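You operate a simulated robot arm through the tools that you are given. There is no shell and no other tool. Be economical: measure what you need, move in short steps, check, and stop when the job is done.

You run a simulated two-armed robot. Do the job below in one go: nothing can be reset, and whatever is moved stays where it is left.

TASK
On the planning table top, fold the cloth in half.

It is judged by the outcome, as a careful person would: the job done as asked, and still so three seconds after it is handed in. It fails if anything else is knocked over, pushed out of place, dropped, spilled or broken. Flat cloth is picked up by pressing the open fingertips on it (5 to 10 N) and closing them slowly along it; thin cloth reads only 2 to 8 mm in the jaws.

THE ROBOT
Two 7-joint arms with two-finger parallel grippers on one trunk, on a base that drives. Base frame: it is fixed to the floor where the robot stands at the start and does not move with it; the origin is under the middle of the robot, x ahead of it, y to its left, z up; the surface under the hand at the start is at about z = 0.8. Lengths are in m, angles in degrees, forces in N, time in s.
The left shoulder is at the start at [0.07, 0.188, 1.416], the right one opposite. With the tool pointing down near the work surface each hand reaches from about 0.1 to 0.68 m from the robot's upright axis, wherever it stands, measured 20 degrees to its own side. Places, roughly: planning table top [0.5, 0.1, 0.8]. Payload 3.91 kg a hand.
The tool frame of a hand sits at the grasp point between the pads (the TCP): z along the fingers, y along the line on which they close. The tips reach 0.03 m beyond it. The gripper opens to 0.11 m. The fingers are 0.02 m wide and 0.01 m thick; the gripper's body (0.048 by 0.112 m) begins 0.055 m behind the TCP.
Orientation is that of the tool frame in the base frame, as a unit quaternion [x, y, z, w]. With the fingers straight down and closing along the base's y, the tool's x points along the base's -x, its y along +y and its z along -z.

THE INTERFACE
- The arms move only by the tool servo_tool. It takes "left_plan", "right_plan" or both (then of equal length, played together; a hand with none holds still); each is one flat list of numbers, 7 for each row, row after row: the shift along the base's x, y, z in m, then the turn, a rotation vector about the base's x, y, z in degrees, then the closure, from 0 (fully open) to 1 (shut). In form: [x, y, z, wx, wy, wz, claw, x, y, z, wx, wy, wz, claw, ...]. A call has 1 to 8 rows; each row shifts and turns the commanded pose from where the row before left it. A row lasts 0.2 s, in which the tool goes at most 0.05 m and 8.6 degrees; a call with a longer step from one row to the next is refused whole, and so is a gripper value outside its range. A pose out of reach is approached as far as the arm can. The call stops where the force on the tool passes 40 N (or 10 N more than at its start, if that is more) or the arm is blocked; 0.2 s more then pass. Each finger travels about 0.072 m/s and halts on what it meets, pressing with about 29 N; the grip force reading is that of the motor and also rises with nothing between the fingers. The clock runs only during rows and for 0.2 s after the last one: add rows that do not move to give the fingers time. The reply holds the time, the measured pose of the TCP, the force on the tool along the base axes, the opening and the grip force, in the units named above and with some noise, with the torque about the TCP (base axes, N m) and any sound that the robot's microphone picked up.
- Cameras (640 x 400 px; columns grow to the right, rows downward): "scene" is now at [0.1144, -0.0193, 1.609]; the picture's right is [-0.29, -0.96, 0.00], its down [-0.83, 0.25, -0.50] and it looks along [0.47, -0.15, -0.87] (base axes); focal length 253 px, centre (320, 200). "left" rides on the left gripper at [0.072, -0.017, -0.103] in its tool frame; the picture's right is [0.23, 0.97, 0.00], its down [-0.76, 0.18, -0.62] and it looks along [-0.61, 0.14, 0.78] (tool axes); focal length 222 px, centre (320, 200). "right" rides on the right gripper at [0.072, 0.017, -0.103] in its tool frame; the picture's right is [-0.23, 0.97, 0.00], its down [-0.76, -0.18, -0.62] and it looks along [-0.61, -0.14, 0.78] (tool axes); focal length 222 px, centre (320, 200). There is no depth. A picture from a camera that has moved, and an enlarged one, comes with that camera's place and axes in the base frame and with its lens.
- camera(camera): a new picture of that camera. The clock stands still meanwhile.
- lift_body(by): slides the trunk up (or, below 0, down) by that many m; the arms and the scene camera ride with it, the base frame stays. It gives what a move gives, with no picture.
- base_move(legs): drives the robot by 1 to 6 legs, each [ahead, turn to the left] in m and degrees, along the robot's own axes; the way and the turn of a leg run together, so that a leg with both is an arc; at most 1.5 m and 180 degrees a leg. The arms and the cameras ride along, it lands a little off, and it stops where it bumps. It gives what a move gives.
- head_to(pan, tilt): turns the head with the scene camera to pan (to the left, within 86 degrees either way) and tilt (down, from -29 to 69), counted from straight ahead of the robot. It gives what a move gives.
- inspect(camera, box): a new picture of the part [left, top, right, bottom] of that camera's present view, enlarged. The clock stands still meanwhile.
- finish_job(): hands the job in; it is judged then, once.

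Work in short steps. Places have to be worked out from the pictures, the camera data and where the tool is seen: move nearer, look again, correct. Check each grasp and each placing, and mend what went wrong. You have 120 turns and 88 pictures in all, those below and enlarged ones among them. Open the grippers and draw the arms clear of the work before you hand the job in, unless the task says otherwise; then end with one line.

The tools are called after "Call:" as a command line: name --argument value ..., lists and objects as JSON in quotes. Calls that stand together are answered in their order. servo_tool: Moves the arms, as the interface text tells. Its arguments: {"type":"object","properties":{"left_plan":{"type":"array","items":{"type":"number"}},"right_plan":{"type":"array","items":{"type":"number"}}},"required":[]} The other tools are called the same way: lift_body (by) slides the trunk up or down; base_move (legs) drives the base; head_to (pan, tilt) turns the head that bears the scene camera; camera (camera) takes a picture; inspect (camera, box) takes an enlarged picture of a part of a camera's view; finish_job () hands the job in.

At the start:

```text
clock: 0.0
left_position: [0.5392, 0.332, 0.945]
left_ee_rot: [-0.004, 1.0, -0.003, 0.006]
left_wrist_force: [43.8, -66.3, -124.4]
left_moment: [9.1, -5.07, 5.88]
left_gripper_width: 0.1099
left_grasp_force: 0.0
right_position: [0.5064, -0.095, 0.992]
right_ee_rot: [0.0, 1.0, -0.001, 0.0]
right_wrist_force: [-0.2, 0.4, -0.6]
right_moment: [-0.01, 0.0, 0.02]
right_gripper_width: 0.1099
right_grasp_force: 0.1
trunk travel left (down, up): [-0.926, 0.014]
robot x, y, heading: [-0.0004, 0.0003, 0.2]
head pan, tilt: [-17.0, 60.3]
```

scene: 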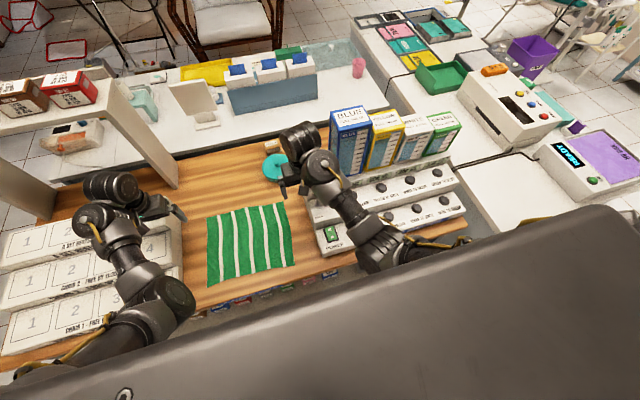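
right: 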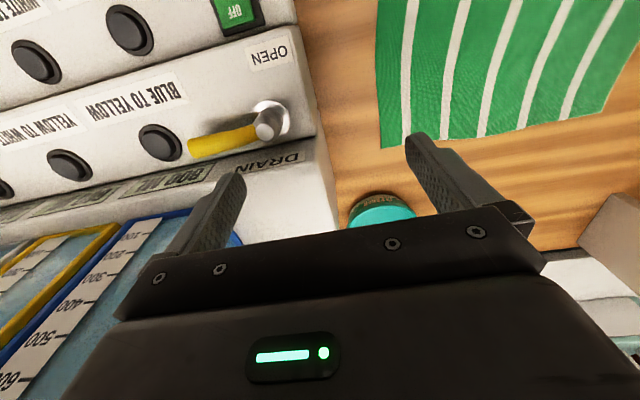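
left: 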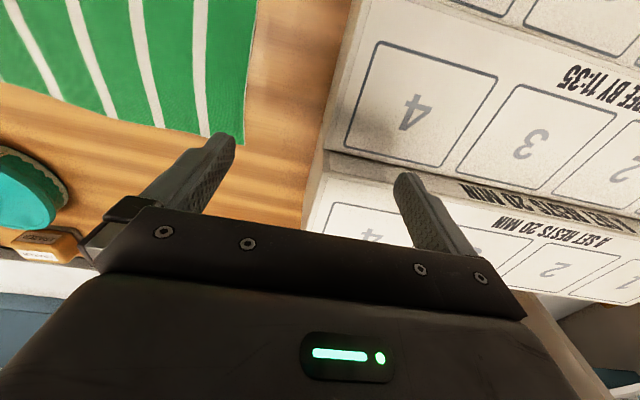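

The left hand reads a large load at the start (about 145 N), while the right hand is free. I'll enlarge the scene around the left hand and the cloth to see what it touches.

Call:
inspect --camera "scene" --box '[60, 130, 220, 230]'

Call:
inspect --camera "scene" --box '[170, 150, 362, 310]'

Call:
servo_tool --left_plan '[0, 0, 0, 0, 0, 0, 0]'

```text
4.00 times, centred on (140, 180) of scene
camera zoom: at [0.1144, -0.0193, 1.609], right [-0.29, -0.96, 0.0], down [-0.83, 0.25, -0.5], along [0.47, -0.15, -0.87], focal length 1011 px, centre (1040, 280)
```

zoom: 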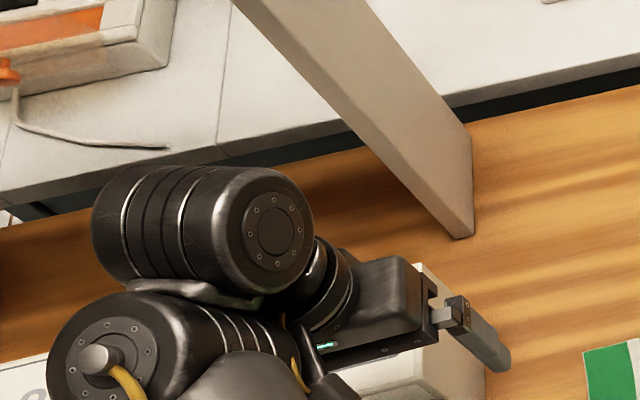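

```text
2.50 times, centred on (266, 230) of scene
camera zoom: at [0.1144, -0.0193, 1.609], right [-0.29, -0.96, 0.0], down [-0.83, 0.25, -0.5], along [0.47, -0.15, -0.87], focal length 632 px, centre (455, 125)
```

zoom: 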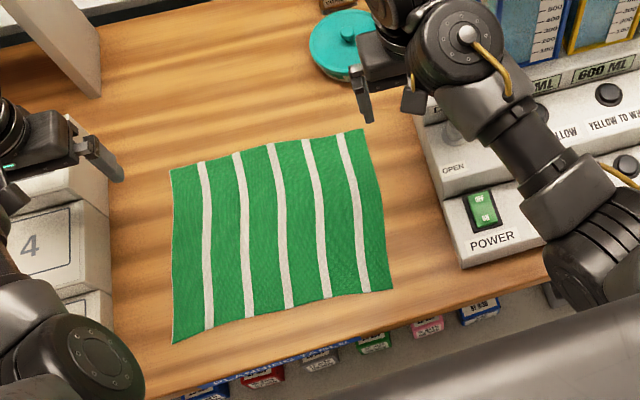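

```text
clock: 0.4
left_position: [0.5429, 0.3328, 0.9457]
left_ee_rot: [-0.007, 1.0, -0.005, 0.009]
left_wrist_force: [28.5, -32.1, -67.1]
left_moment: [4.43, -2.12, 2.9]
left_gripper_width: 0.1099
left_grasp_force: 0.0
right_position: [0.506, -0.094, 0.9903]
right_ee_rot: [0.0, 1.0, 0.001, 0.001]
right_wrist_force: [0.1, -0.6, -1.1]
right_moment: [-0.02, -0.03, 0.0]
right_gripper_width: 0.1102
right_grasp_force: 0.1
trunk travel left (down, up): [-0.926, 0.014]
robot x, y, heading: [-0.0024, 0.0023, -0.3]
head pan, tilt: [-17.0, 60.3]
```

The load is dropping on its own as things settle. I'll let it rest once more and look again from the left camera.

Call:
servo_tool --left_plan '[0, 0, 0, 0, 0, 0, 0, 0, 0, 0, 0, 0, 0, 0, 0, 0, 0, 0, 0, 0, 0]'

Call:
head_to --pan 15 --tilt 55

Call:
camera --camera "scene"

Call:
camera --camera "left"

```text
clock: 1.2
left_position: [0.5406, 0.3329, 0.9455]
left_ee_rot: [-0.005, 1.0, -0.003, 0.009]
left_wrist_force: [24.8, -41.0, -69.1]
left_moment: [5.56, -2.87, 3.62]
left_gripper_width: 0.1103
left_grasp_force: 0.0
right_position: [0.5061, -0.0933, 0.9918]
right_ee_rot: [0.0, 1.0, 0.0, 0.0]
right_wrist_force: [-0.7, -0.7, 0.9]
right_moment: [0.0, 0.03, 0.01]
right_gripper_width: 0.11
right_grasp_force: 0.2
trunk travel left (down, up): [-0.926, 0.014]
robot x, y, heading: [0.0021, 0.0021, 0.2]
head pan, tilt: [-17.0, 60.3]
```

```text
clock: 2.2
left_position: [0.5416, 0.3326, 0.945]
left_ee_rot: [-0.006, 1.0, -0.003, 0.009]
left_wrist_force: [25.6, -39.0, -71.3]
left_moment: [5.32, -3.01, 3.48]
left_gripper_width: 0.1102
left_grasp_force: 0.1
right_position: [0.5056, -0.0943, 0.9908]
right_ee_rot: [0.0, 1.0, 0.0, 0.0]
right_wrist_force: [0.0, -0.8, -0.1]
right_moment: [-0.02, 0.02, -0.02]
right_gripper_width: 0.1101
right_grasp_force: 0.0
trunk travel left (down, up): [-0.926, 0.014]
robot x, y, heading: [0.0019, 0.0009, 0.3]
head pan, tilt: [15.0, 55.0]
```

```text
82 pictures are left
camera scene: at [0.1206, 0.0186, 1.6154], right [0.26, -0.97, 0.0], down [-0.79, -0.21, -0.57], along [0.55, 0.15, -0.82], focal length 253 px, centre (320, 200)
```

scene: 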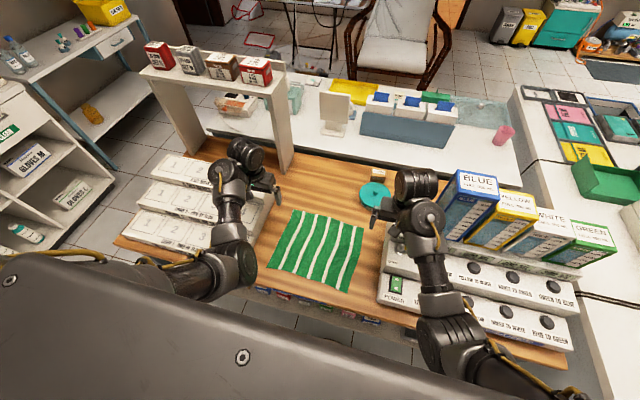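

```text
81 pictures are left
camera left: at [0.4673, 0.315, 1.0487], right [-0.24, 0.97, -0.01], down [0.75, 0.19, 0.64], along [0.62, 0.14, -0.77], focal length 222 px, centre (320, 200)
```

left: 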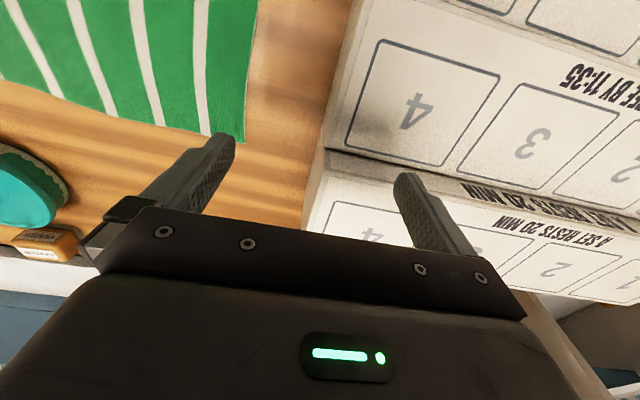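

From these views the left hand's outer finger appears to rest on the upper panel tier. I'll raise the left hand in small steps; the call stops by itself if the load grows.

Call:
servo_tool --left_plan '[0, 0, 0.005, 0, 0, 0, 0, 0, 0, 0.005, 0, 0, 0, 0]'

```text
clock: 2.4
left_position: [0.5418, 0.3324, 0.947]
left_ee_rot: [-0.006, 1.0, -0.003, 0.011]
left_wrist_force: [15.8, -14.0, -33.9]
left_moment: [1.97, -0.99, 1.35]
left_gripper_width: 0.1101
left_grasp_force: 0.0
right_position: [0.5058, -0.094, 0.9922]
right_ee_rot: [-0.001, 1.0, 0.0, 0.0]
right_wrist_force: [0.4, 0.4, -0.1]
right_moment: [0.01, -0.01, -0.02]
right_gripper_width: 0.11
right_grasp_force: 0.1
trunk travel left (down, up): [-0.926, 0.014]
robot x, y, heading: [-0.0012, 0.0001, 0.0]
head pan, tilt: [15.0, 55.0]
stopped in row 1 (left hand): the force on the tool passed its limit at 125 N (the readings are from after the stop); the commanded pose is now the measured one
```

Moving up raised the load to 125 N, so something above or outside is pushing the hand down, right and forward. I'll yield along that push, gently.

Call:
servo_tool --left_plan '[0.002, -0.003, -0.004, 0, 0, 0, 0]'

```text
clock: 2.8
left_position: [0.543, 0.3296, 0.9424]
left_ee_rot: [-0.006, 1.0, -0.003, 0.009]
left_wrist_force: [0.1, -0.3, 0.0]
left_moment: [-0.01, 0.02, -0.03]
left_gripper_width: 0.1098
left_grasp_force: 0.0
right_position: [0.5066, -0.0934, 0.9911]
right_ee_rot: [0.0, 1.0, 0.0, 0.0]
right_wrist_force: [0.0, 0.1, 0.1]
right_moment: [0.0, 0.02, 0.02]
right_gripper_width: 0.1102
right_grasp_force: 0.1
trunk travel left (down, up): [-0.926, 0.014]
robot x, y, heading: [-0.0013, 0.0016, -0.1]
head pan, tilt: [15.0, 55.0]
```

The left hand is free now. I'll move it right and away from that obstacle toward the cloth, then enlarge the cloth to find its corners.

Call:
servo_tool --left_plan '[-0.01, -0.015, 0, 0, 0, 0, 0, -0.02, -0.02, 0, 0, 0, 0, 0, -0.02, -0.02, 0, 0, 0, 0, 0]'

Call:
inspect --camera "scene" --box '[240, 195, 400, 295]'

Call:
camera --camera "left"

```text
clock: 3.3
left_position: [0.5336, 0.3145, 0.9426]
left_ee_rot: [-0.009, 1.0, -0.002, 0.013]
left_wrist_force: [7.4, -6.2, -15.5]
left_moment: [0.98, -0.46, 0.62]
left_gripper_width: 0.1098
left_grasp_force: 0.0
right_position: [0.5062, -0.0951, 0.992]
right_ee_rot: [0.0, 1.0, 0.0, 0.0]
right_wrist_force: [-0.6, 0.5, -0.4]
right_moment: [0.0, -0.04, 0.0]
right_gripper_width: 0.1097
right_grasp_force: 0.2
trunk travel left (down, up): [-0.926, 0.014]
robot x, y, heading: [0.0007, 0.0008, 0.1]
head pan, tilt: [15.0, 55.0]
stopped in row 2 (left hand): the force on the tool passed its limit at 62 N (the readings are from after the stop); the commanded pose is now the measured one
```

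```text
4.00 times, centred on (320, 245) of scene
camera zoom: at [0.1195, 0.0175, 1.6155], right [0.26, -0.97, 0.0], down [-0.79, -0.21, -0.57], along [0.55, 0.15, -0.82], focal length 1011 px, centre (320, 20)
```

zoom: 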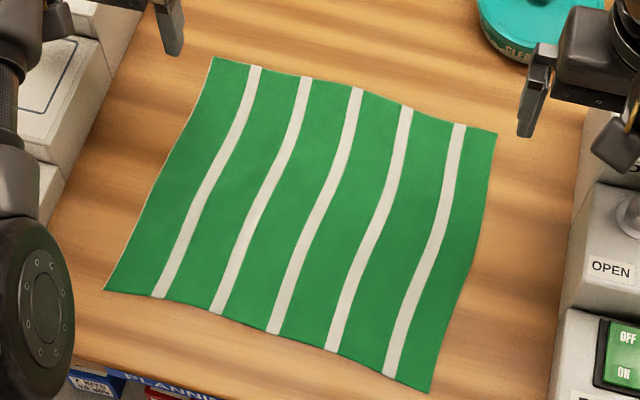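

```text
79 pictures are left
camera left: at [0.4582, 0.2967, 1.0451], right [-0.24, 0.97, -0.01], down [0.74, 0.2, 0.64], along [0.62, 0.15, -0.77], focal length 222 px, centre (320, 200)
```

left: 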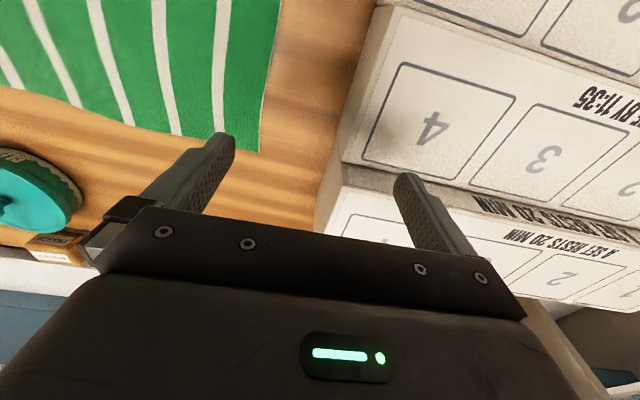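

Moving toward the robot brings the load back. I'll look closely at the left wrist from the new head angle before moving it further.

Call:
inspect --camera "scene" --box '[160, 110, 320, 210]'

Call:
inspect --camera "scene" --box '[160, 180, 320, 280]'

```text
4.00 times, centred on (240, 160) of scene
camera zoom: at [0.1195, 0.0175, 1.6155], right [0.26, -0.97, 0.0], down [-0.79, -0.21, -0.57], along [0.55, 0.15, -0.82], focal length 1011 px, centre (640, 360)
```

zoom: 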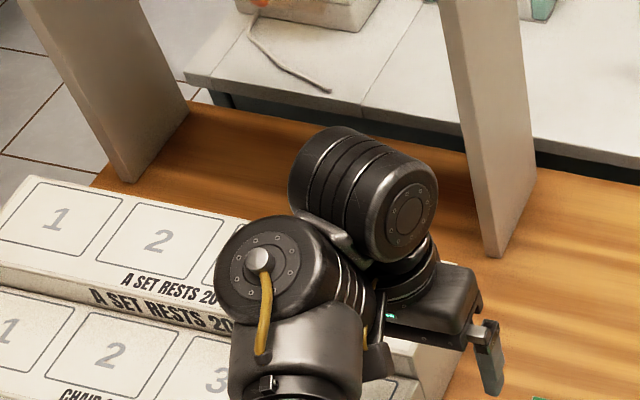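

```text
4.00 times, centred on (240, 230) of scene
camera zoom: at [0.1195, 0.0175, 1.6155], right [0.26, -0.97, 0.0], down [-0.79, -0.21, -0.57], along [0.55, 0.15, -0.82], focal length 1011 px, centre (640, 80)
```

zoom: 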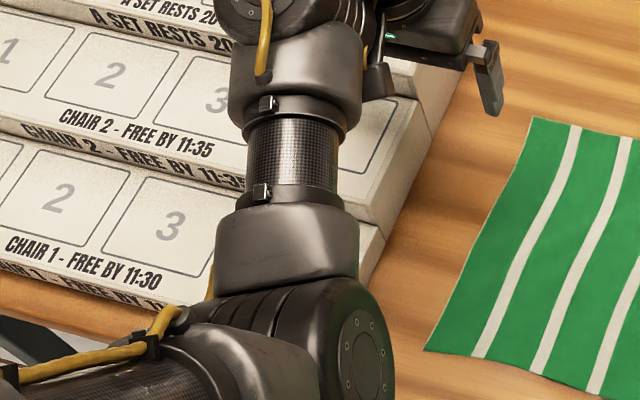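

The gripper's back side (with the camera mount) is very close to the left arm's own forearm, which would explain a push that grows as the hand moves toward the robot. I'll yield a little, then yaw the left hand so its camera side swings inward away from the forearm, with the fingers partly closed.

Call:
servo_tool --left_plan '[0.006, -0.006, -0.004, 0, 0, 0, 0.3, 0.006, -0.006, 0, 0, 0, 8, 0.6, 0, -0.005, 0, 0, 0, 8, 0.6, 0, -0.005, 0, 0, 0, 8, 0.6, 0, -0.005, 0, 0, 0, 8, 0.6, 0, -0.005, 0, 0, 0, 8, 0.6]'

```text
clock: 4.7
left_position: [0.546, 0.2825, 0.9394]
left_ee_rot: [-0.351, 0.936, 0.001, 0.012]
left_wrist_force: [-0.3, 0.6, -0.3]
left_moment: [0.03, -0.04, 0.03]
left_gripper_width: 0.0439
left_grasp_force: 0.0
right_position: [0.5055, -0.0948, 0.9918]
right_ee_rot: [0.0, 1.0, 0.0, -0.001]
right_wrist_force: [-0.3, 0.3, -0.5]
right_moment: [-0.03, -0.02, 0.0]
right_gripper_width: 0.1102
right_grasp_force: 0.0
trunk travel left (down, up): [-0.926, 0.014]
robot x, y, heading: [0.0026, 0.0007, 0.0]
head pan, tilt: [15.0, 55.0]
```

The left hand is free and yawed about 41°. From the picture I judge the cloth corners at about near-left (0.357, 0.270), near-right (0.346, -0.008), far-left (0.598, 0.256) and far-right (0.587, -0.022). I'll bring the left hand toward the near-left corner, staying above it.

Call:
servo_tool --left_plan '[-0.03, -0.008, 0.01, 0, 0, 0, 0.6, -0.03, -0.008, 0.01, 0, 0, 0, 0.6, -0.03, -0.008, 0, 0, 0, 0, 0.6, -0.03, -0.006, 0, 0, 0, 0, 0.6, -0.03, 0, 0, 0, 0, 0, 0.6]'

```text
clock: 5.9
left_position: [0.3936, 0.2568, 0.9571]
left_ee_rot: [-0.349, 0.937, 0.001, 0.013]
left_wrist_force: [-0.3, -0.2, -0.3]
left_moment: [-0.01, 0.0, 0.0]
left_gripper_width: 0.0438
left_grasp_force: 0.0
right_position: [0.5044, -0.0941, 0.992]
right_ee_rot: [0.0, 1.0, 0.0, 0.001]
right_wrist_force: [0.7, 0.0, 0.5]
right_moment: [-0.02, -0.02, -0.03]
right_gripper_width: 0.1099
right_grasp_force: 0.2
trunk travel left (down, up): [-0.926, 0.014]
robot x, y, heading: [0.0026, -0.0035, -0.0]
head pan, tilt: [15.0, 55.0]
```

The left hand moves freely here. I'll bring the right hand over the near-right corner with a mirrored yaw.

Call:
servo_tool --right_plan '[-0.02, 0.02, 0, 0, 0, -7, 0.3, -0.02, 0.02, 0, 0, 0, -7, 0.6, -0.02, 0.02, -0.01, 0, 0, -7, 0.6, -0.02, 0.02, -0.01, 0, 0, -7, 0.6, -0.02, 0.02, -0.01, 0, 0, -7, 0.6, -0.02, 0.01, -0.005, 0, 0, -6, 0.6]'

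Call:
head_to --pan 0 --tilt 66

Call:
camera --camera "scene"

Call:
camera --camera "left"

Call:
camera --camera "right"

```text
clock: 7.3
left_position: [0.3954, 0.256, 0.9577]
left_ee_rot: [-0.349, 0.937, 0.002, 0.013]
left_wrist_force: [-0.5, 0.0, 0.4]
left_moment: [0.01, 0.03, 0.0]
left_gripper_width: 0.0438
left_grasp_force: 0.1
right_position: [0.378, 0.0059, 0.9431]
right_ee_rot: [0.352, 0.936, 0.0, 0.0]
right_wrist_force: [-1.1, 0.1, 0.0]
right_moment: [-0.01, 0.01, 0.01]
right_gripper_width: 0.0438
right_grasp_force: 0.1
right hand out of reach, approached as far as the arm can: row 1, 2
trunk travel left (down, up): [-0.926, 0.014]
robot x, y, heading: [-0.0016, 0.0011, -0.3]
head pan, tilt: [15.0, 55.0]
```

```text
clock: 8.1
left_position: [0.3958, 0.2569, 0.9563]
left_ee_rot: [-0.35, 0.937, 0.0, 0.011]
left_wrist_force: [0.7, 0.2, 0.3]
left_moment: [0.01, -0.02, -0.05]
left_gripper_width: 0.0442
left_grasp_force: 0.1
right_position: [0.3782, 0.0059, 0.943]
right_ee_rot: [0.35, 0.937, 0.001, 0.001]
right_wrist_force: [-0.7, -0.5, 0.7]
right_moment: [0.01, -0.02, -0.02]
right_gripper_width: 0.044
right_grasp_force: 0.0
trunk travel left (down, up): [-0.926, 0.014]
robot x, y, heading: [-0.0018, -0.0047, 0.1]
head pan, tilt: [0.0, 66.0]
```

```text
76 pictures are left
camera scene: at [0.1104, 0.0001, 1.6028], right [0.0, -1.0, 0.0], down [-0.91, 0.0, -0.41], along [0.41, 0.0, -0.91], focal length 253 px, centre (320, 200)
```

scene: 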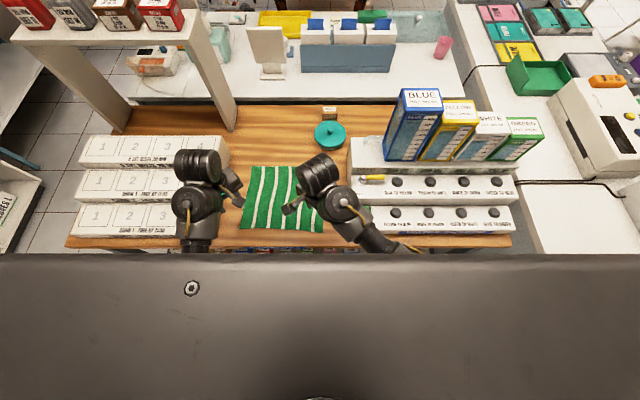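

```text
75 pictures are left
camera left: at [0.3488, 0.1948, 1.06], right [-0.81, 0.59, -0.01], down [0.44, 0.63, 0.64], along [0.38, 0.51, -0.77], focal length 222 px, centre (320, 200)
```

left: 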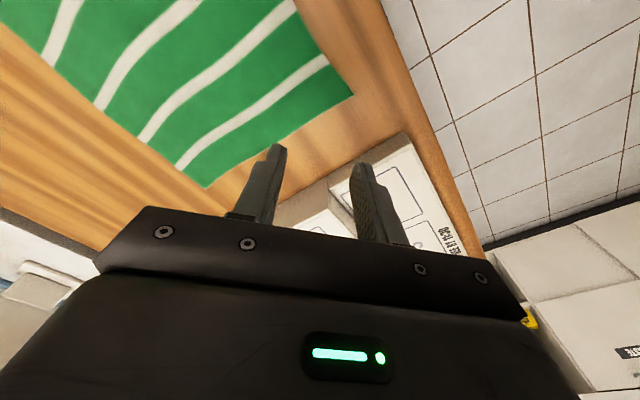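

```text
74 pictures are left
camera right: at [0.3356, 0.0681, 1.0477], right [0.81, 0.59, 0.0], down [0.46, -0.63, 0.62], along [0.37, -0.5, -0.78], focal length 222 px, centre (320, 200)
```

right: 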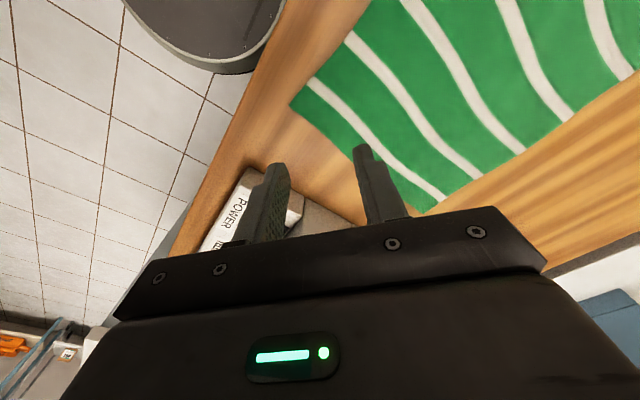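

Both wrist cameras agree: near-left corner (0.362, 0.269), near-right corner (0.350, -0.003). The closing lines run along the corner diagonals, so I'll place each hand about 36 mm inside its corner and descend to tips about 2 cm above the table.

Call:
servo_tool --left_plan '[-0.005, -0.007, -0.02, 0, 0, 0, 0.6, -0.0055, -0.0075, -0.03, 0, 0, 0, 0.6, 0, 0, -0.03, 0, 0, 0, 0.6, 0, 0, -0.027, 0, 0, 0, 0.6, 0, 0, 0, 0, 0, 0, 0.6]' --right_plan '[-0.0025, 0.008, -0.02, 0, 0, 0, 0.6, -0.0025, 0.008, -0.025, 0, 0, 0, 0.6, 0, 0, -0.025, 0, 0, 0, 0.6, 0, 0, -0.023, 0, 0, 0, 0.6, 0, 0, 0, 0, 0, 0, 0.6]'

Call:
camera --camera "left"

Call:
camera --camera "right"

```text
clock: 9.3
left_position: [0.3835, 0.2391, 0.851]
left_ee_rot: [-0.349, 0.937, 0.001, 0.012]
left_wrist_force: [0.3, 0.4, -0.1]
left_moment: [-0.02, 0.01, -0.02]
left_gripper_width: 0.044
left_grasp_force: 0.1
right_position: [0.3734, 0.0239, 0.8501]
right_ee_rot: [0.351, 0.937, 0.001, 0.0]
right_wrist_force: [0.9, 0.5, 0.4]
right_moment: [-0.02, 0.0, 0.01]
right_gripper_width: 0.0439
right_grasp_force: 0.1
trunk travel left (down, up): [-0.926, 0.014]
robot x, y, heading: [-0.0022, 0.0024, -0.1]
head pan, tilt: [0.0, 66.0]
```

```text
73 pictures are left
camera left: at [0.3385, 0.1786, 0.9535], right [-0.81, 0.59, -0.01], down [0.45, 0.63, 0.64], along [0.38, 0.51, -0.77], focal length 222 px, centre (320, 200)
```

left: 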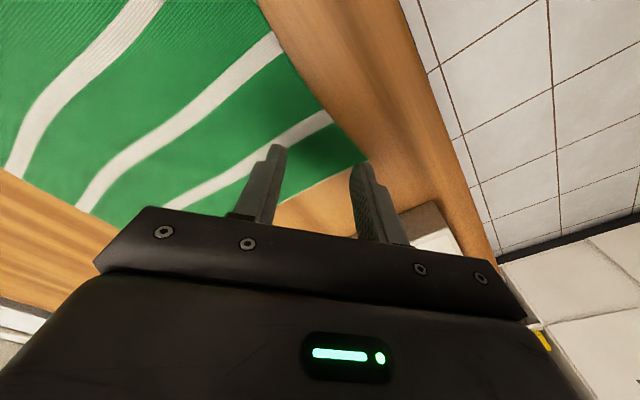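

```text
72 pictures are left
camera right: at [0.3312, 0.0863, 0.9542], right [0.81, 0.59, 0.0], down [0.46, -0.63, 0.62], along [0.37, -0.5, -0.78], focal length 222 px, centre (320, 200)
```

right: 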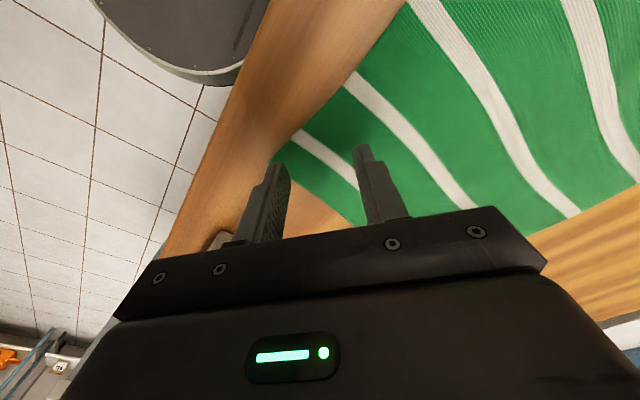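

The outer fingertips would come down right on the corners, so I'll shift each hand about 8–10 mm inward and lower to about 5 mm above the cloth.

Call:
servo_tool --left_plan '[0.007, -0.007, 0, 0, 0, 0, 0.6, 0, 0, -0.01, 0, 0, 0, 0.6, 0, 0, -0.006, 0, 0, 0, 0.6]' --right_plan '[0.005, 0.005, 0, 0, 0, 0, 0.6, 0, 0, -0.01, 0, 0, 0, 0.6, 0, 0, -0.005, 0, 0, 0, 0.6]'

Call:
servo_tool --left_plan '[0, 0, -0.002, 0, 0, 0, 0.6, 0, 0, -0.002, 0, 0, 0, 0.6]' --right_plan '[0, 0, -0.002, 0, 0, 0, 0.6, 0, 0, -0.002, 0, 0, 0, 0.6]'

```text
clock: 10.1
left_position: [0.393, 0.2329, 0.8351]
left_ee_rot: [-0.349, 0.937, 0.001, 0.012]
left_wrist_force: [0.5, 0.4, 1.0]
left_moment: [0.0, -0.02, 0.02]
left_gripper_width: 0.0437
left_grasp_force: 0.1
right_position: [0.3799, 0.0243, 0.8326]
right_ee_rot: [0.352, 0.936, -0.004, 0.003]
right_wrist_force: [-1.2, -0.1, 0.0]
right_moment: [-0.02, -0.03, -0.01]
right_gripper_width: 0.0442
right_grasp_force: 0.1
trunk travel left (down, up): [-0.926, 0.014]
robot x, y, heading: [-0.0004, -0.0017, 0.2]
head pan, tilt: [0.0, 66.0]
```

```text
clock: 10.7
left_position: [0.3895, 0.2315, 0.832]
left_ee_rot: [-0.35, 0.936, 0.0, 0.014]
left_wrist_force: [-0.6, 0.0, 2.2]
left_moment: [-0.01, 0.09, 0.03]
left_gripper_width: 0.044
left_grasp_force: 0.0
right_position: [0.38, 0.0232, 0.8312]
right_ee_rot: [0.35, 0.937, -0.002, 0.008]
right_wrist_force: [-5.5, 5.3, 29.4]
right_moment: [-0.27, 0.77, -0.19]
right_gripper_width: 0.0436
right_grasp_force: 0.2
trunk travel left (down, up): [-0.926, 0.014]
robot x, y, heading: [-0.0022, -0.003, -0.1]
head pan, tilt: [0.0, 66.0]
stopped in row 2 (right hand): the force on the tool passed its limit at 43 N (the readings are from after the stop); the commanded pose is now the measured one
```

Contact: the right hand presses 29 N and the left about 2 N. I'll ease the right up slightly and the left down slightly, to about 5–10 N each.

Call:
servo_tool --left_plan '[0, 0, -0.0007, 0, 0, 0, 0.6]' --right_plan '[0, 0, 0.0012, 0, 0, 0, 0.6]'

```text
clock: 11.1
left_position: [0.3903, 0.2315, 0.8316]
left_ee_rot: [-0.349, 0.937, 0.001, 0.014]
left_wrist_force: [-3.9, 1.9, 16.8]
left_moment: [0.37, 0.46, -0.03]
left_gripper_width: 0.0418
left_grasp_force: 2.7
right_position: [0.3811, 0.0203, 0.8327]
right_ee_rot: [0.352, 0.936, -0.003, 0.007]
right_wrist_force: [-1.0, 3.5, 12.5]
right_moment: [-0.06, 0.21, -0.07]
right_gripper_width: 0.0429
right_grasp_force: 0.1
trunk travel left (down, up): [-0.926, 0.014]
robot x, y, heading: [-0.0025, 0.0021, -0.2]
head pan, tilt: [0.0, 66.0]
```

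Call:
servo_tool --left_plan '[0, 0, 0.0004, 0, 0, 0, 0.6]' --right_plan '[0, 0, 0.0002, 0, 0, 0, 0.6]'

```text
clock: 11.5
left_position: [0.3907, 0.2311, 0.8322]
left_ee_rot: [-0.35, 0.937, -0.001, 0.014]
left_wrist_force: [-0.5, -0.1, 20.7]
left_moment: [0.36, 0.48, 0.02]
left_gripper_width: 0.044
left_grasp_force: 0.1
right_position: [0.3817, 0.0202, 0.8317]
right_ee_rot: [0.351, 0.936, -0.003, 0.007]
right_wrist_force: [-0.1, 2.2, 4.5]
right_moment: [0.04, 0.08, 0.0]
right_gripper_width: 0.0435
right_grasp_force: 0.0
trunk travel left (down, up): [-0.926, 0.014]
robot x, y, heading: [-0.0015, -0.0001, 0.0]
head pan, tilt: [0.0, 66.0]
```

Left is at 21 N and right at 4.5 N. I'll ease the left once more and start closing both grippers slowly.

Call:
servo_tool --left_plan '[0, 0, 0.0005, 0, 0, 0, 0.6, 0, 0, 0, 0, 0, 0, 0.65, 0, 0, 0, 0, 0, 0, 0.7, 0, 0, 0, 0, 0, 0, 0.75]' --right_plan '[0, 0, -0.0002, 0, 0, 0, 0.6, 0, 0, 0, 0, 0, 0, 0.65, 0, 0, 0, 0, 0, 0, 0.7, 0, 0, 0, 0, 0, 0, 0.75]'

Call:
camera --camera "left"

Call:
camera --camera "right"

```text
clock: 12.5
left_position: [0.3899, 0.2308, 0.8324]
left_ee_rot: [-0.351, 0.936, 0.001, 0.013]
left_wrist_force: [-1.9, 0.4, 13.5]
left_moment: [0.17, 0.27, -0.01]
left_gripper_width: 0.0277
left_grasp_force: 0.7
right_position: [0.3812, 0.0202, 0.8316]
right_ee_rot: [0.351, 0.936, -0.003, 0.007]
right_wrist_force: [5.0, 1.3, 19.4]
right_moment: [-0.1, 0.11, 0.04]
right_gripper_width: 0.0258
right_grasp_force: 0.0
trunk travel left (down, up): [-0.926, 0.014]
robot x, y, heading: [0.0018, -0.0014, 0.2]
head pan, tilt: [0.0, 66.0]
```

```text
71 pictures are left
camera left: at [0.3439, 0.1702, 0.934], right [-0.81, 0.59, -0.01], down [0.44, 0.63, 0.64], along [0.38, 0.51, -0.77], focal length 222 px, centre (320, 200)
```

left: 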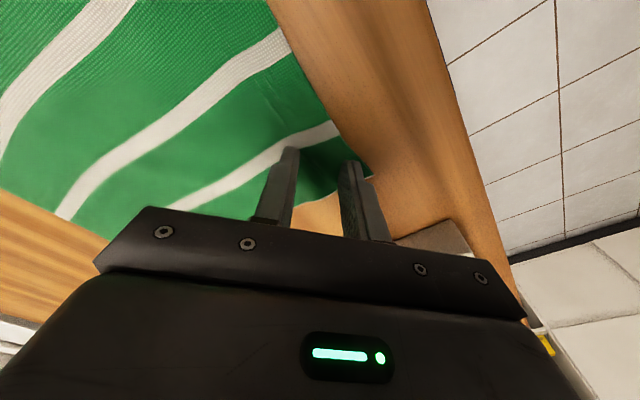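

```text
70 pictures are left
camera right: at [0.3367, 0.0827, 0.9343], right [0.81, 0.58, 0.0], down [0.45, -0.63, 0.63], along [0.37, -0.51, -0.77], focal length 222 px, centre (320, 200)
```

right: 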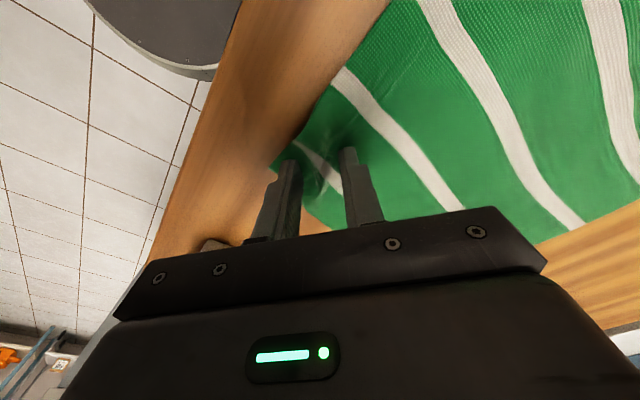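

The fingers are on the cloth and it is bunching between them on both sides. I'll keep closing slowly.

Call:
servo_tool --left_plan '[0, 0, 0, 0, 0, 0, 0.79, 0, 0, 0, 0, 0, 0, 0.83, 0, 0, 0, 0, 0, 0, 0.87, 0, 0, 0, 0, 0, 0, 0.91, 0, 0, 0, 0, 0, 0, 0.95, 0, 0, 0, 0, 0, 0, 1, 0, 0, 0, 0, 0, 0, 1, 0, 0, 0, 0, 0, 0, 1]' --right_plan '[0, 0, 0.0003, 0, 0, 0, 0.79, 0, 0, 0, 0, 0, 0, 0.83, 0, 0, 0, 0, 0, 0, 0.87, 0, 0, 0, 0, 0, 0, 0.91, 0, 0, 0, 0, 0, 0, 0.95, 0, 0, 0, 0, 0, 0, 1, 0, 0, 0, 0, 0, 0, 1, 0, 0, 0, 0, 0, 0, 1]'

Call:
camera --camera "left"

Call:
camera --camera "right"

```text
clock: 14.3
left_position: [0.3895, 0.2324, 0.8313]
left_ee_rot: [-0.351, 0.936, 0.001, 0.013]
left_wrist_force: [0.4, 0.8, 4.1]
left_moment: [0.02, 0.06, -0.05]
left_gripper_width: 0.0
left_grasp_force: 29.1
right_position: [0.3789, 0.0197, 0.8311]
right_ee_rot: [0.351, 0.936, -0.004, 0.008]
right_wrist_force: [-2.7, -2.7, 30.9]
right_moment: [-0.09, 0.27, 0.0]
right_gripper_width: 0.0023
right_grasp_force: 29.1
trunk travel left (down, up): [-0.926, 0.014]
robot x, y, heading: [-0.0001, 0.002, 0.0]
head pan, tilt: [0.0, 66.0]
```

```text
69 pictures are left
camera left: at [0.343, 0.1705, 0.9341], right [-0.81, 0.59, -0.01], down [0.44, 0.63, 0.64], along [0.38, 0.51, -0.77], focal length 222 px, centre (320, 200)
```

left: 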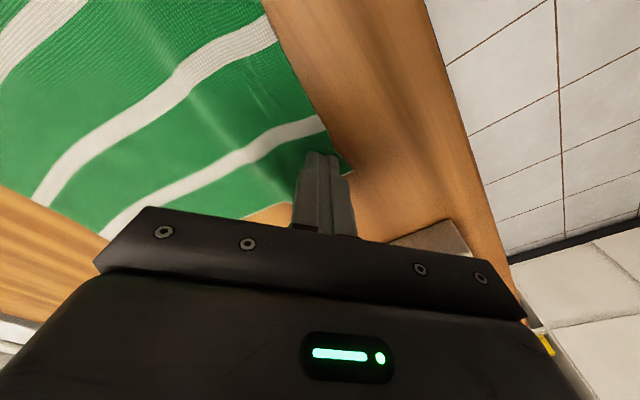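

```text
68 pictures are left
camera right: at [0.3354, 0.0824, 0.9341], right [0.81, 0.58, 0.0], down [0.45, -0.63, 0.64], along [0.37, -0.51, -0.77], focal length 222 px, centre (320, 200)
```

right: 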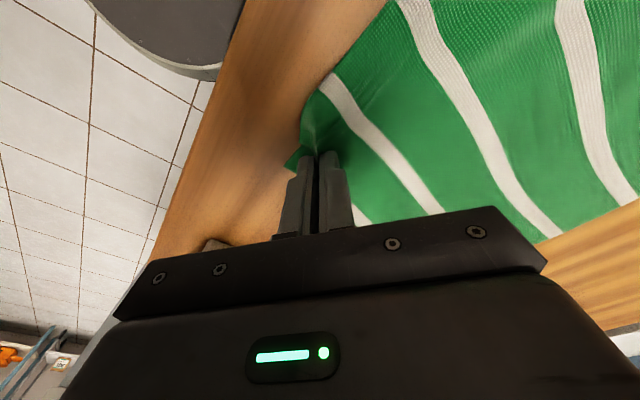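

The right hand holds cloth (2.3 mm); the left closed empty. I'll lift the right slightly to relieve its press, and raise and reopen the left for another try.

Call:
servo_tool --left_plan '[0, 0, 0.01, 0, 0, 0, 0.9, 0, 0, 0.005, 0, 0, 0, 0.6, 0, 0, 0, 0, 0, 0, 0.6, 0, 0, 0, 0, 0, 0, 0.6]' --right_plan '[0, 0, 0.002, 0, 0, 0, 1, 0, 0, 0.003, 0, 0, 0, 1, 0, 0, 0, 0, 0, 0, 1, 0, 0, 0, 0, 0, 0, 1]'

Call:
camera --camera "left"

```text
clock: 15.3
left_position: [0.3918, 0.2317, 0.8456]
left_ee_rot: [-0.349, 0.937, 0.001, 0.012]
left_wrist_force: [0.3, 0.2, 0.5]
left_moment: [0.0, 0.01, -0.02]
left_gripper_width: 0.0438
left_grasp_force: 0.0
right_position: [0.3809, 0.0207, 0.8351]
right_ee_rot: [0.351, 0.936, -0.004, 0.005]
right_wrist_force: [-0.4, 0.3, -0.3]
right_moment: [0.0, -0.01, 0.01]
right_gripper_width: 0.0022
right_grasp_force: 28.9
trunk travel left (down, up): [-0.926, 0.014]
robot x, y, heading: [0.0015, -0.0001, 0.1]
head pan, tilt: [0.0, 66.0]
```

```text
67 pictures are left
camera left: at [0.346, 0.1707, 0.9482], right [-0.81, 0.59, -0.01], down [0.45, 0.63, 0.64], along [0.38, 0.51, -0.77], focal length 222 px, centre (320, 200)
```

left: 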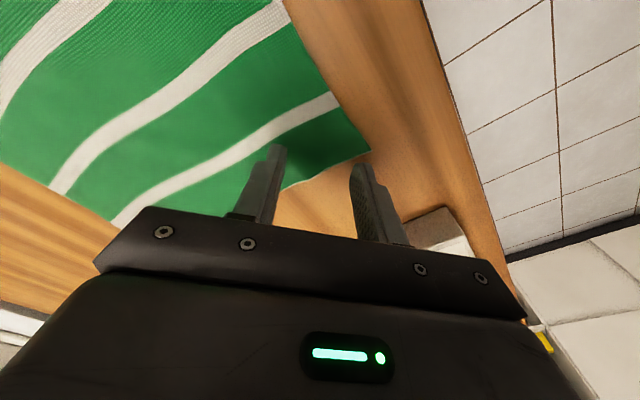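

The left corner is now at about (0.362, 0.252), so the hand sat too near the side edge. I'll shift it about 15 mm inward (mostly -y) and press again.

Call:
servo_tool --left_plan '[0.004, -0.014, 0, 0, 0, 0, 0.6, 0, 0, -0.008, 0, 0, 0, 0.6, 0, 0, -0.004, 0, 0, 0, 0.6, 0, 0, -0.0015, 0, 0, 0, 0.6, 0, 0, 0, 0, 0, 0, 0.6]'

```text
clock: 16.5
left_position: [0.3955, 0.2185, 0.8323]
left_ee_rot: [-0.351, 0.936, 0.0, 0.011]
left_wrist_force: [-0.1, -0.4, -0.2]
left_moment: [0.02, -0.01, -0.01]
left_gripper_width: 0.044
left_grasp_force: 0.0
right_position: [0.3803, 0.0201, 0.8353]
right_ee_rot: [0.352, 0.936, -0.004, 0.005]
right_wrist_force: [-0.7, 0.1, 1.2]
right_moment: [-0.01, 0.04, -0.02]
right_gripper_width: 0.0025
right_grasp_force: 29.0
trunk travel left (down, up): [-0.926, 0.014]
robot x, y, heading: [0.0017, 0.0011, -0.0]
head pan, tilt: [0.0, 66.0]
```

Call:
servo_tool --left_plan '[0, 0, -0.0006, 0, 0, 0, 0.6, 0, 0, -0.0006, 0, 0, 0, 0.6]'

```text
clock: 17.1
left_position: [0.3955, 0.218, 0.8324]
left_ee_rot: [-0.35, 0.937, 0.001, 0.013]
left_wrist_force: [1.6, 1.5, 6.7]
left_moment: [0.16, 0.12, -0.05]
left_gripper_width: 0.0442
left_grasp_force: 0.2
right_position: [0.3812, 0.0208, 0.8356]
right_ee_rot: [0.351, 0.936, -0.003, 0.005]
right_wrist_force: [0.8, 0.1, 0.3]
right_moment: [0.01, 0.0, 0.0]
right_gripper_width: 0.0022
right_grasp_force: 28.8
trunk travel left (down, up): [-0.926, 0.014]
robot x, y, heading: [-0.0002, 0.0036, -0.2]
head pan, tilt: [0.0, 66.0]
```

6.7 N pressed on the left. I'll add a touch more and close slowly.

Call:
servo_tool --left_plan '[0, 0, -0.0003, 0, 0, 0, 0.65, 0, 0, 0, 0, 0, 0, 0.7, 0, 0, 0, 0, 0, 0, 0.75, 0, 0, -0.0003, 0, 0, 0, 0.8, 0, 0, 0, 0, 0, 0, 0.85]'

Call:
servo_tool --left_plan '[0, 0, 0, 0, 0, 0, 0.89, 0, 0, 0, 0, 0, 0, 0.92, 0, 0, 0, 0, 0, 0, 0.95, 0, 0, 0, 0, 0, 0, 1, 0, 0, 0, 0, 0, 0, 1, 0, 0, 0, 0, 0, 0, 1]'

Call:
camera --camera "left"

```text
clock: 18.3
left_position: [0.3966, 0.2168, 0.8321]
left_ee_rot: [-0.349, 0.937, 0.0, 0.012]
left_wrist_force: [0.6, -0.7, 18.1]
left_moment: [0.08, 0.26, 0.02]
left_gripper_width: 0.016
left_grasp_force: 0.0
right_position: [0.381, 0.0208, 0.836]
right_ee_rot: [0.351, 0.936, -0.003, 0.006]
right_wrist_force: [0.0, -0.5, -0.4]
right_moment: [0.0, -0.02, 0.01]
right_gripper_width: 0.0024
right_grasp_force: 29.5
trunk travel left (down, up): [-0.926, 0.014]
robot x, y, heading: [0.0013, -0.0015, 0.2]
head pan, tilt: [0.0, 66.0]
```

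```text
clock: 19.7
left_position: [0.3948, 0.2178, 0.8314]
left_ee_rot: [-0.351, 0.936, 0.0, 0.013]
left_wrist_force: [-2.0, 1.0, 25.0]
left_moment: [0.05, 0.32, -0.04]
left_gripper_width: 0.0017
left_grasp_force: 29.0
right_position: [0.3794, 0.0211, 0.8366]
right_ee_rot: [0.351, 0.936, -0.002, 0.006]
right_wrist_force: [-0.8, 2.3, -0.2]
right_moment: [0.11, -0.04, 0.04]
right_gripper_width: 0.0025
right_grasp_force: 29.4
trunk travel left (down, up): [-0.926, 0.014]
robot x, y, heading: [0.0001, -0.002, 0.1]
head pan, tilt: [0.0, 66.0]
```

```text
66 pictures are left
camera left: at [0.3478, 0.1563, 0.9338], right [-0.81, 0.59, -0.01], down [0.44, 0.63, 0.64], along [0.38, 0.51, -0.77], focal length 222 px, centre (320, 200)
```

left: 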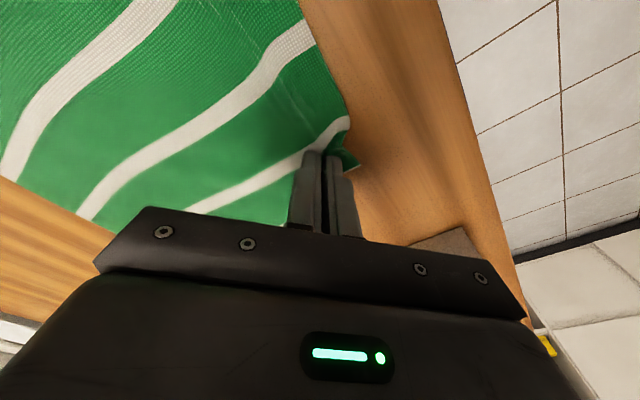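

Both jaws now read cloth (1.7 and 2.5 mm). I'll lift both hands 4 cm and check the hold.

Call:
servo_tool --left_plan '[0, 0, 0.012, 0, 0, 0, 1, 0, 0, 0.014, 0, 0, 0, 1, 0, 0, 0.014, 0, 0, 0, 1]' --right_plan '[0, 0, 0.008, 0, 0, 0, 1, 0, 0, 0.014, 0, 0, 0, 1, 0, 0, 0.014, 0, 0, 0, 1]'

Call:
camera --camera "left"

Call:
inspect --camera "scene" --box '[220, 150, 380, 250]'

```text
clock: 20.5
left_position: [0.3958, 0.2166, 0.8705]
left_ee_rot: [-0.349, 0.937, 0.001, 0.011]
left_wrist_force: [-0.7, -1.3, 0.8]
left_moment: [-0.04, 0.01, 0.01]
left_gripper_width: 0.0017
left_grasp_force: 28.7
right_position: [0.3814, 0.0209, 0.872]
right_ee_rot: [0.351, 0.936, -0.003, 0.005]
right_wrist_force: [0.2, 2.2, 0.4]
right_moment: [0.05, 0.02, 0.0]
right_gripper_width: 0.0026
right_grasp_force: 29.1
trunk travel left (down, up): [-0.926, 0.014]
robot x, y, heading: [0.0006, 0.0017, 0.1]
head pan, tilt: [0.0, 66.0]
```

```text
65 pictures are left
camera left: at [0.3495, 0.1555, 0.9725], right [-0.81, 0.59, -0.01], down [0.45, 0.63, 0.64], along [0.38, 0.51, -0.77], focal length 222 px, centre (320, 200)
```

left: 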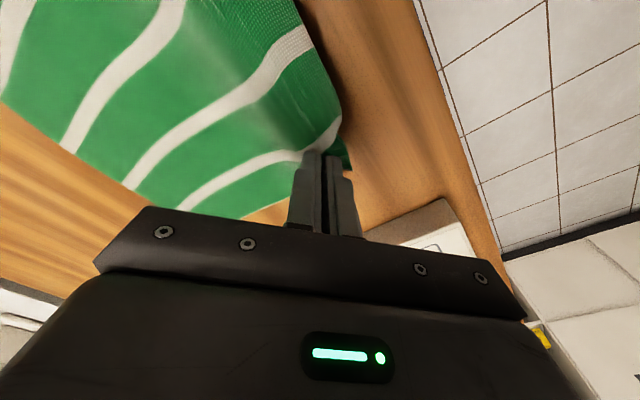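

```text
4.00 times, centred on (300, 200) of scene
camera zoom: at [0.1109, -0.0001, 1.6026], right [0.0, -1.0, 0.0], down [-0.91, 0.0, -0.41], along [0.41, 0.0, -0.91], focal length 1011 px, centre (400, 200)
```

zoom: 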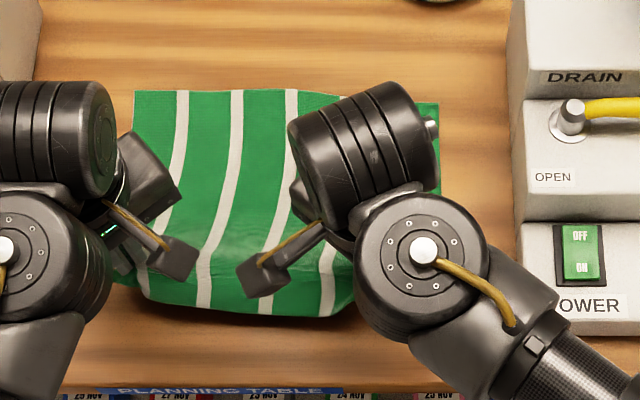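

Both corners are held and the near edge is up. I'll carry both hands forward in an arc over the middle of the cloth (fold line about x = 0.475), keeping their spacing.

Call:
servo_tool --left_plan '[0.012, 0, 0.012, 0, 0, 0, 1, 0.014, -0.001, 0.012, 0, 0, 0, 1, 0.016, -0.001, 0.01, 0, 0, 0, 1, 0.018, -0.001, 0.006, 0, 0, 0, 1, 0.02, -0.001, 0.003, 0, 0, 0, 1, 0.02, -0.001, 0, 0, 0, 0, 1]' --right_plan '[0.012, 0, 0.012, 0, 0, 0, 1, 0.014, -0.001, 0.012, 0, 0, 0, 1, 0.016, -0.001, 0.01, 0, 0, 0, 1, 0.018, -0.001, 0.006, 0, 0, 0, 1, 0.02, -0.001, 0.003, 0, 0, 0, 1, 0.02, -0.001, 0, 0, 0, 0, 1]'

Call:
camera --camera "scene"

Call:
camera --camera "left"

Call:
camera --camera "right"

```text
clock: 21.9
left_position: [0.4959, 0.2114, 0.9129]
left_ee_rot: [-0.347, 0.938, 0.0, 0.01]
left_wrist_force: [-2.1, -35.9, -2.9]
left_moment: [-1.11, 0.11, -0.22]
left_gripper_width: 0.0014
left_grasp_force: 28.7
right_position: [0.4892, -0.0146, 0.9044]
right_ee_rot: [0.357, 0.934, -0.024, 0.015]
right_wrist_force: [2.5, 34.8, 0.5]
right_moment: [1.15, -0.07, 0.05]
right_gripper_width: 0.0025
right_grasp_force: 29.2
trunk travel left (down, up): [-0.926, 0.014]
robot x, y, heading: [-0.0015, -0.0042, -0.1]
head pan, tilt: [0.0, 66.0]
```

```text
63 pictures are left
camera scene: at [0.1125, 0.0001, 1.6026], right [0.0, -1.0, 0.0], down [-0.91, 0.0, -0.41], along [0.41, 0.0, -0.91], focal length 253 px, centre (320, 200)
```

scene: 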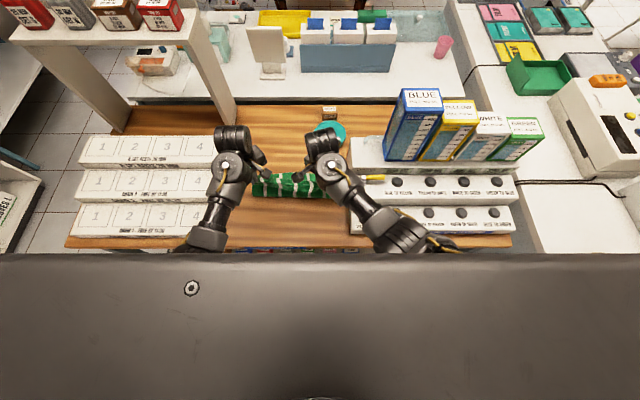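

```text
62 pictures are left
camera left: at [0.4493, 0.1494, 1.0156], right [-0.81, 0.59, -0.01], down [0.45, 0.63, 0.64], along [0.38, 0.51, -0.77], focal length 222 px, centre (320, 200)
```

left: 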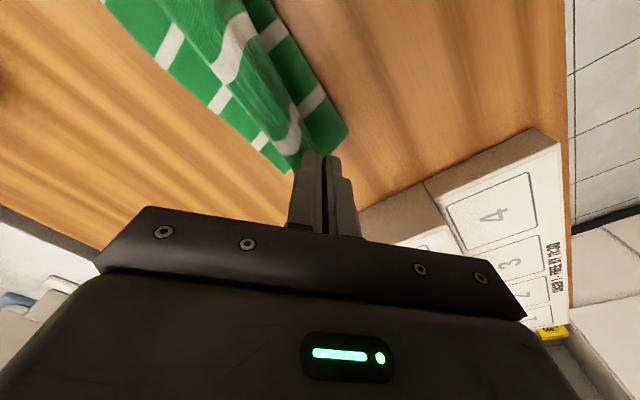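

```text
61 pictures are left
camera right: at [0.4459, 0.0537, 1.0026], right [0.82, 0.57, -0.02], down [0.44, -0.6, 0.66], along [0.36, -0.55, -0.75], focal length 222 px, centre (320, 200)
```

right: 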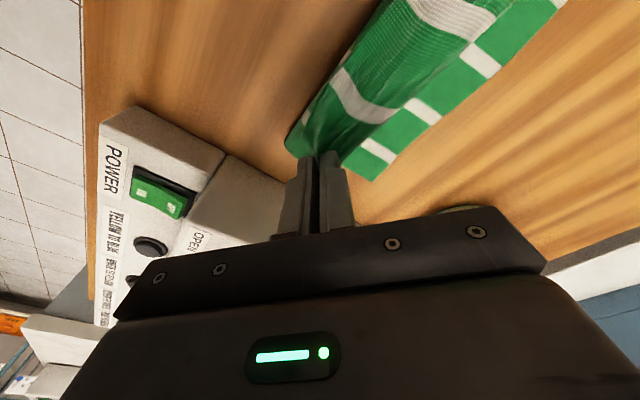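

The right hand lags its command (3 cm out in y) and the cloth is stretched with about 35 N. I'll move the left hand toward the right to relieve the tension and let the right settle.

Call:
servo_tool --left_plan '[0, -0.01, 0, 0, 0, 0, 1, 0, -0.01, 0, 0, 0, 0, 1]' --right_plan '[0, 0, 0, 0, 0, 0, 1, 0, 0, 0, 0, 0, 0, 1]'

```text
clock: 22.7
left_position: [0.4944, 0.1947, 0.9131]
left_ee_rot: [-0.351, 0.936, 0.001, 0.012]
left_wrist_force: [-1.0, -5.3, -0.3]
left_moment: [-0.17, 0.01, -0.03]
left_gripper_width: 0.0012
left_grasp_force: 29.0
right_position: [0.4895, -0.0162, 0.9042]
right_ee_rot: [0.36, 0.932, -0.025, 0.016]
right_wrist_force: [0.6, 4.6, -0.6]
right_moment: [0.16, 0.03, 0.03]
right_gripper_width: 0.0022
right_grasp_force: 29.5
trunk travel left (down, up): [-0.926, 0.014]
robot x, y, heading: [-0.0047, 0.0051, 0.2]
head pan, tilt: [0.0, 66.0]
stopped in row 2 (right hand): the arm was blocked; the commanded pose is now the measured one
```

The right arm is blocked somewhere above the wrist (no load at its hand beyond the cloth). I'll look closely at the right arm.

Call:
inspect --camera "scene" --box '[280, 110, 480, 260]'

Call:
inspect --camera "scene" --box '[200, 110, 360, 210]'

```text
2.67 times, centred on (380, 185) of scene
camera zoom: at [0.1098, 0.0003, 1.6028], right [0.0, -1.0, 0.0], down [-0.91, 0.0, -0.41], along [0.41, 0.0, -0.91], focal length 674 px, centre (160, 240)
```

zoom: 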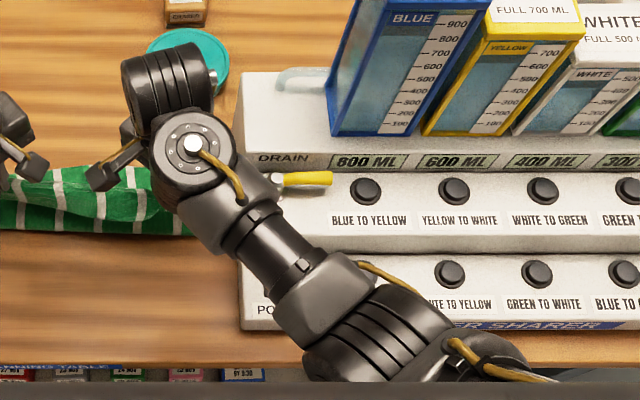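

```text
4.00 times, centred on (280, 160) of scene
camera zoom: at [0.1098, 0.0003, 1.6028], right [0.0, -1.0, 0.0], down [-0.91, 0.0, -0.41], along [0.41, 0.0, -0.91], focal length 1011 px, centre (480, 360)
```

zoom: 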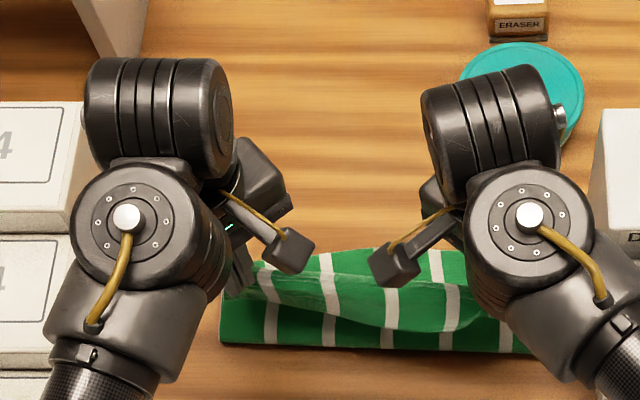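

The right forearm passes over the valve, so I must be careful with it. I'll test small: raise both hands slightly and turn the right hand's yaw back a little to see whether it tracks.

Call:
servo_tool --left_plan '[0, -0.003, 0.008, 0, 0, 0, 1, 0, 0, 0, 0, 0, 0, 1]' --right_plan '[0, 0, 0.008, 0, 0, 6, 1, 0, 0, 0, 0, 0, 0, 1]'

```text
clock: 23.3
left_position: [0.4963, 0.1924, 0.9224]
left_ee_rot: [-0.351, 0.936, 0.002, 0.012]
left_wrist_force: [0.6, -2.1, -0.8]
left_moment: [-0.09, 0.05, -0.03]
left_gripper_width: 0.0011
left_grasp_force: 29.2
right_position: [0.4878, -0.0149, 0.9125]
right_ee_rot: [0.311, 0.95, -0.023, 0.014]
right_wrist_force: [-0.3, 2.9, 0.3]
right_moment: [0.07, -0.03, -0.03]
right_gripper_width: 0.0021
right_grasp_force: 29.0
trunk travel left (down, up): [-0.926, 0.014]
robot x, y, heading: [0.0021, 0.0001, 0.1]
head pan, tilt: [0.0, 66.0]
```

It tracks. I'll continue: right hand back toward +y and forward, with yaw still unwinding, in small steps.

Call:
servo_tool --left_plan '[0.006, 0, 0, 0, 0, 0, 1, 0.006, 0, 0, 0, 0, 0, 1, 0, 0, 0, 0, 0, 0, 1]' --right_plan '[0.006, 0.005, 0, 0, 0, 8, 1, 0.006, 0.005, 0, 0, 0, 8, 1, 0, 0, 0, 0, 0, 0, 1]'

```text
clock: 24.1
left_position: [0.5093, 0.1927, 0.9227]
left_ee_rot: [-0.351, 0.936, 0.002, 0.013]
left_wrist_force: [-1.2, -0.6, -1.0]
left_moment: [-0.01, 0.01, -0.03]
left_gripper_width: 0.001
left_grasp_force: 28.9
right_position: [0.5026, -0.0111, 0.9112]
right_ee_rot: [0.177, 0.984, -0.026, 0.019]
right_wrist_force: [0.3, 1.1, -0.8]
right_moment: [0.02, -0.02, -0.01]
right_gripper_width: 0.0024
right_grasp_force: 28.9
trunk travel left (down, up): [-0.926, 0.014]
robot x, y, heading: [0.0001, 0.0007, 0.1]
head pan, tilt: [0.0, 66.0]
```

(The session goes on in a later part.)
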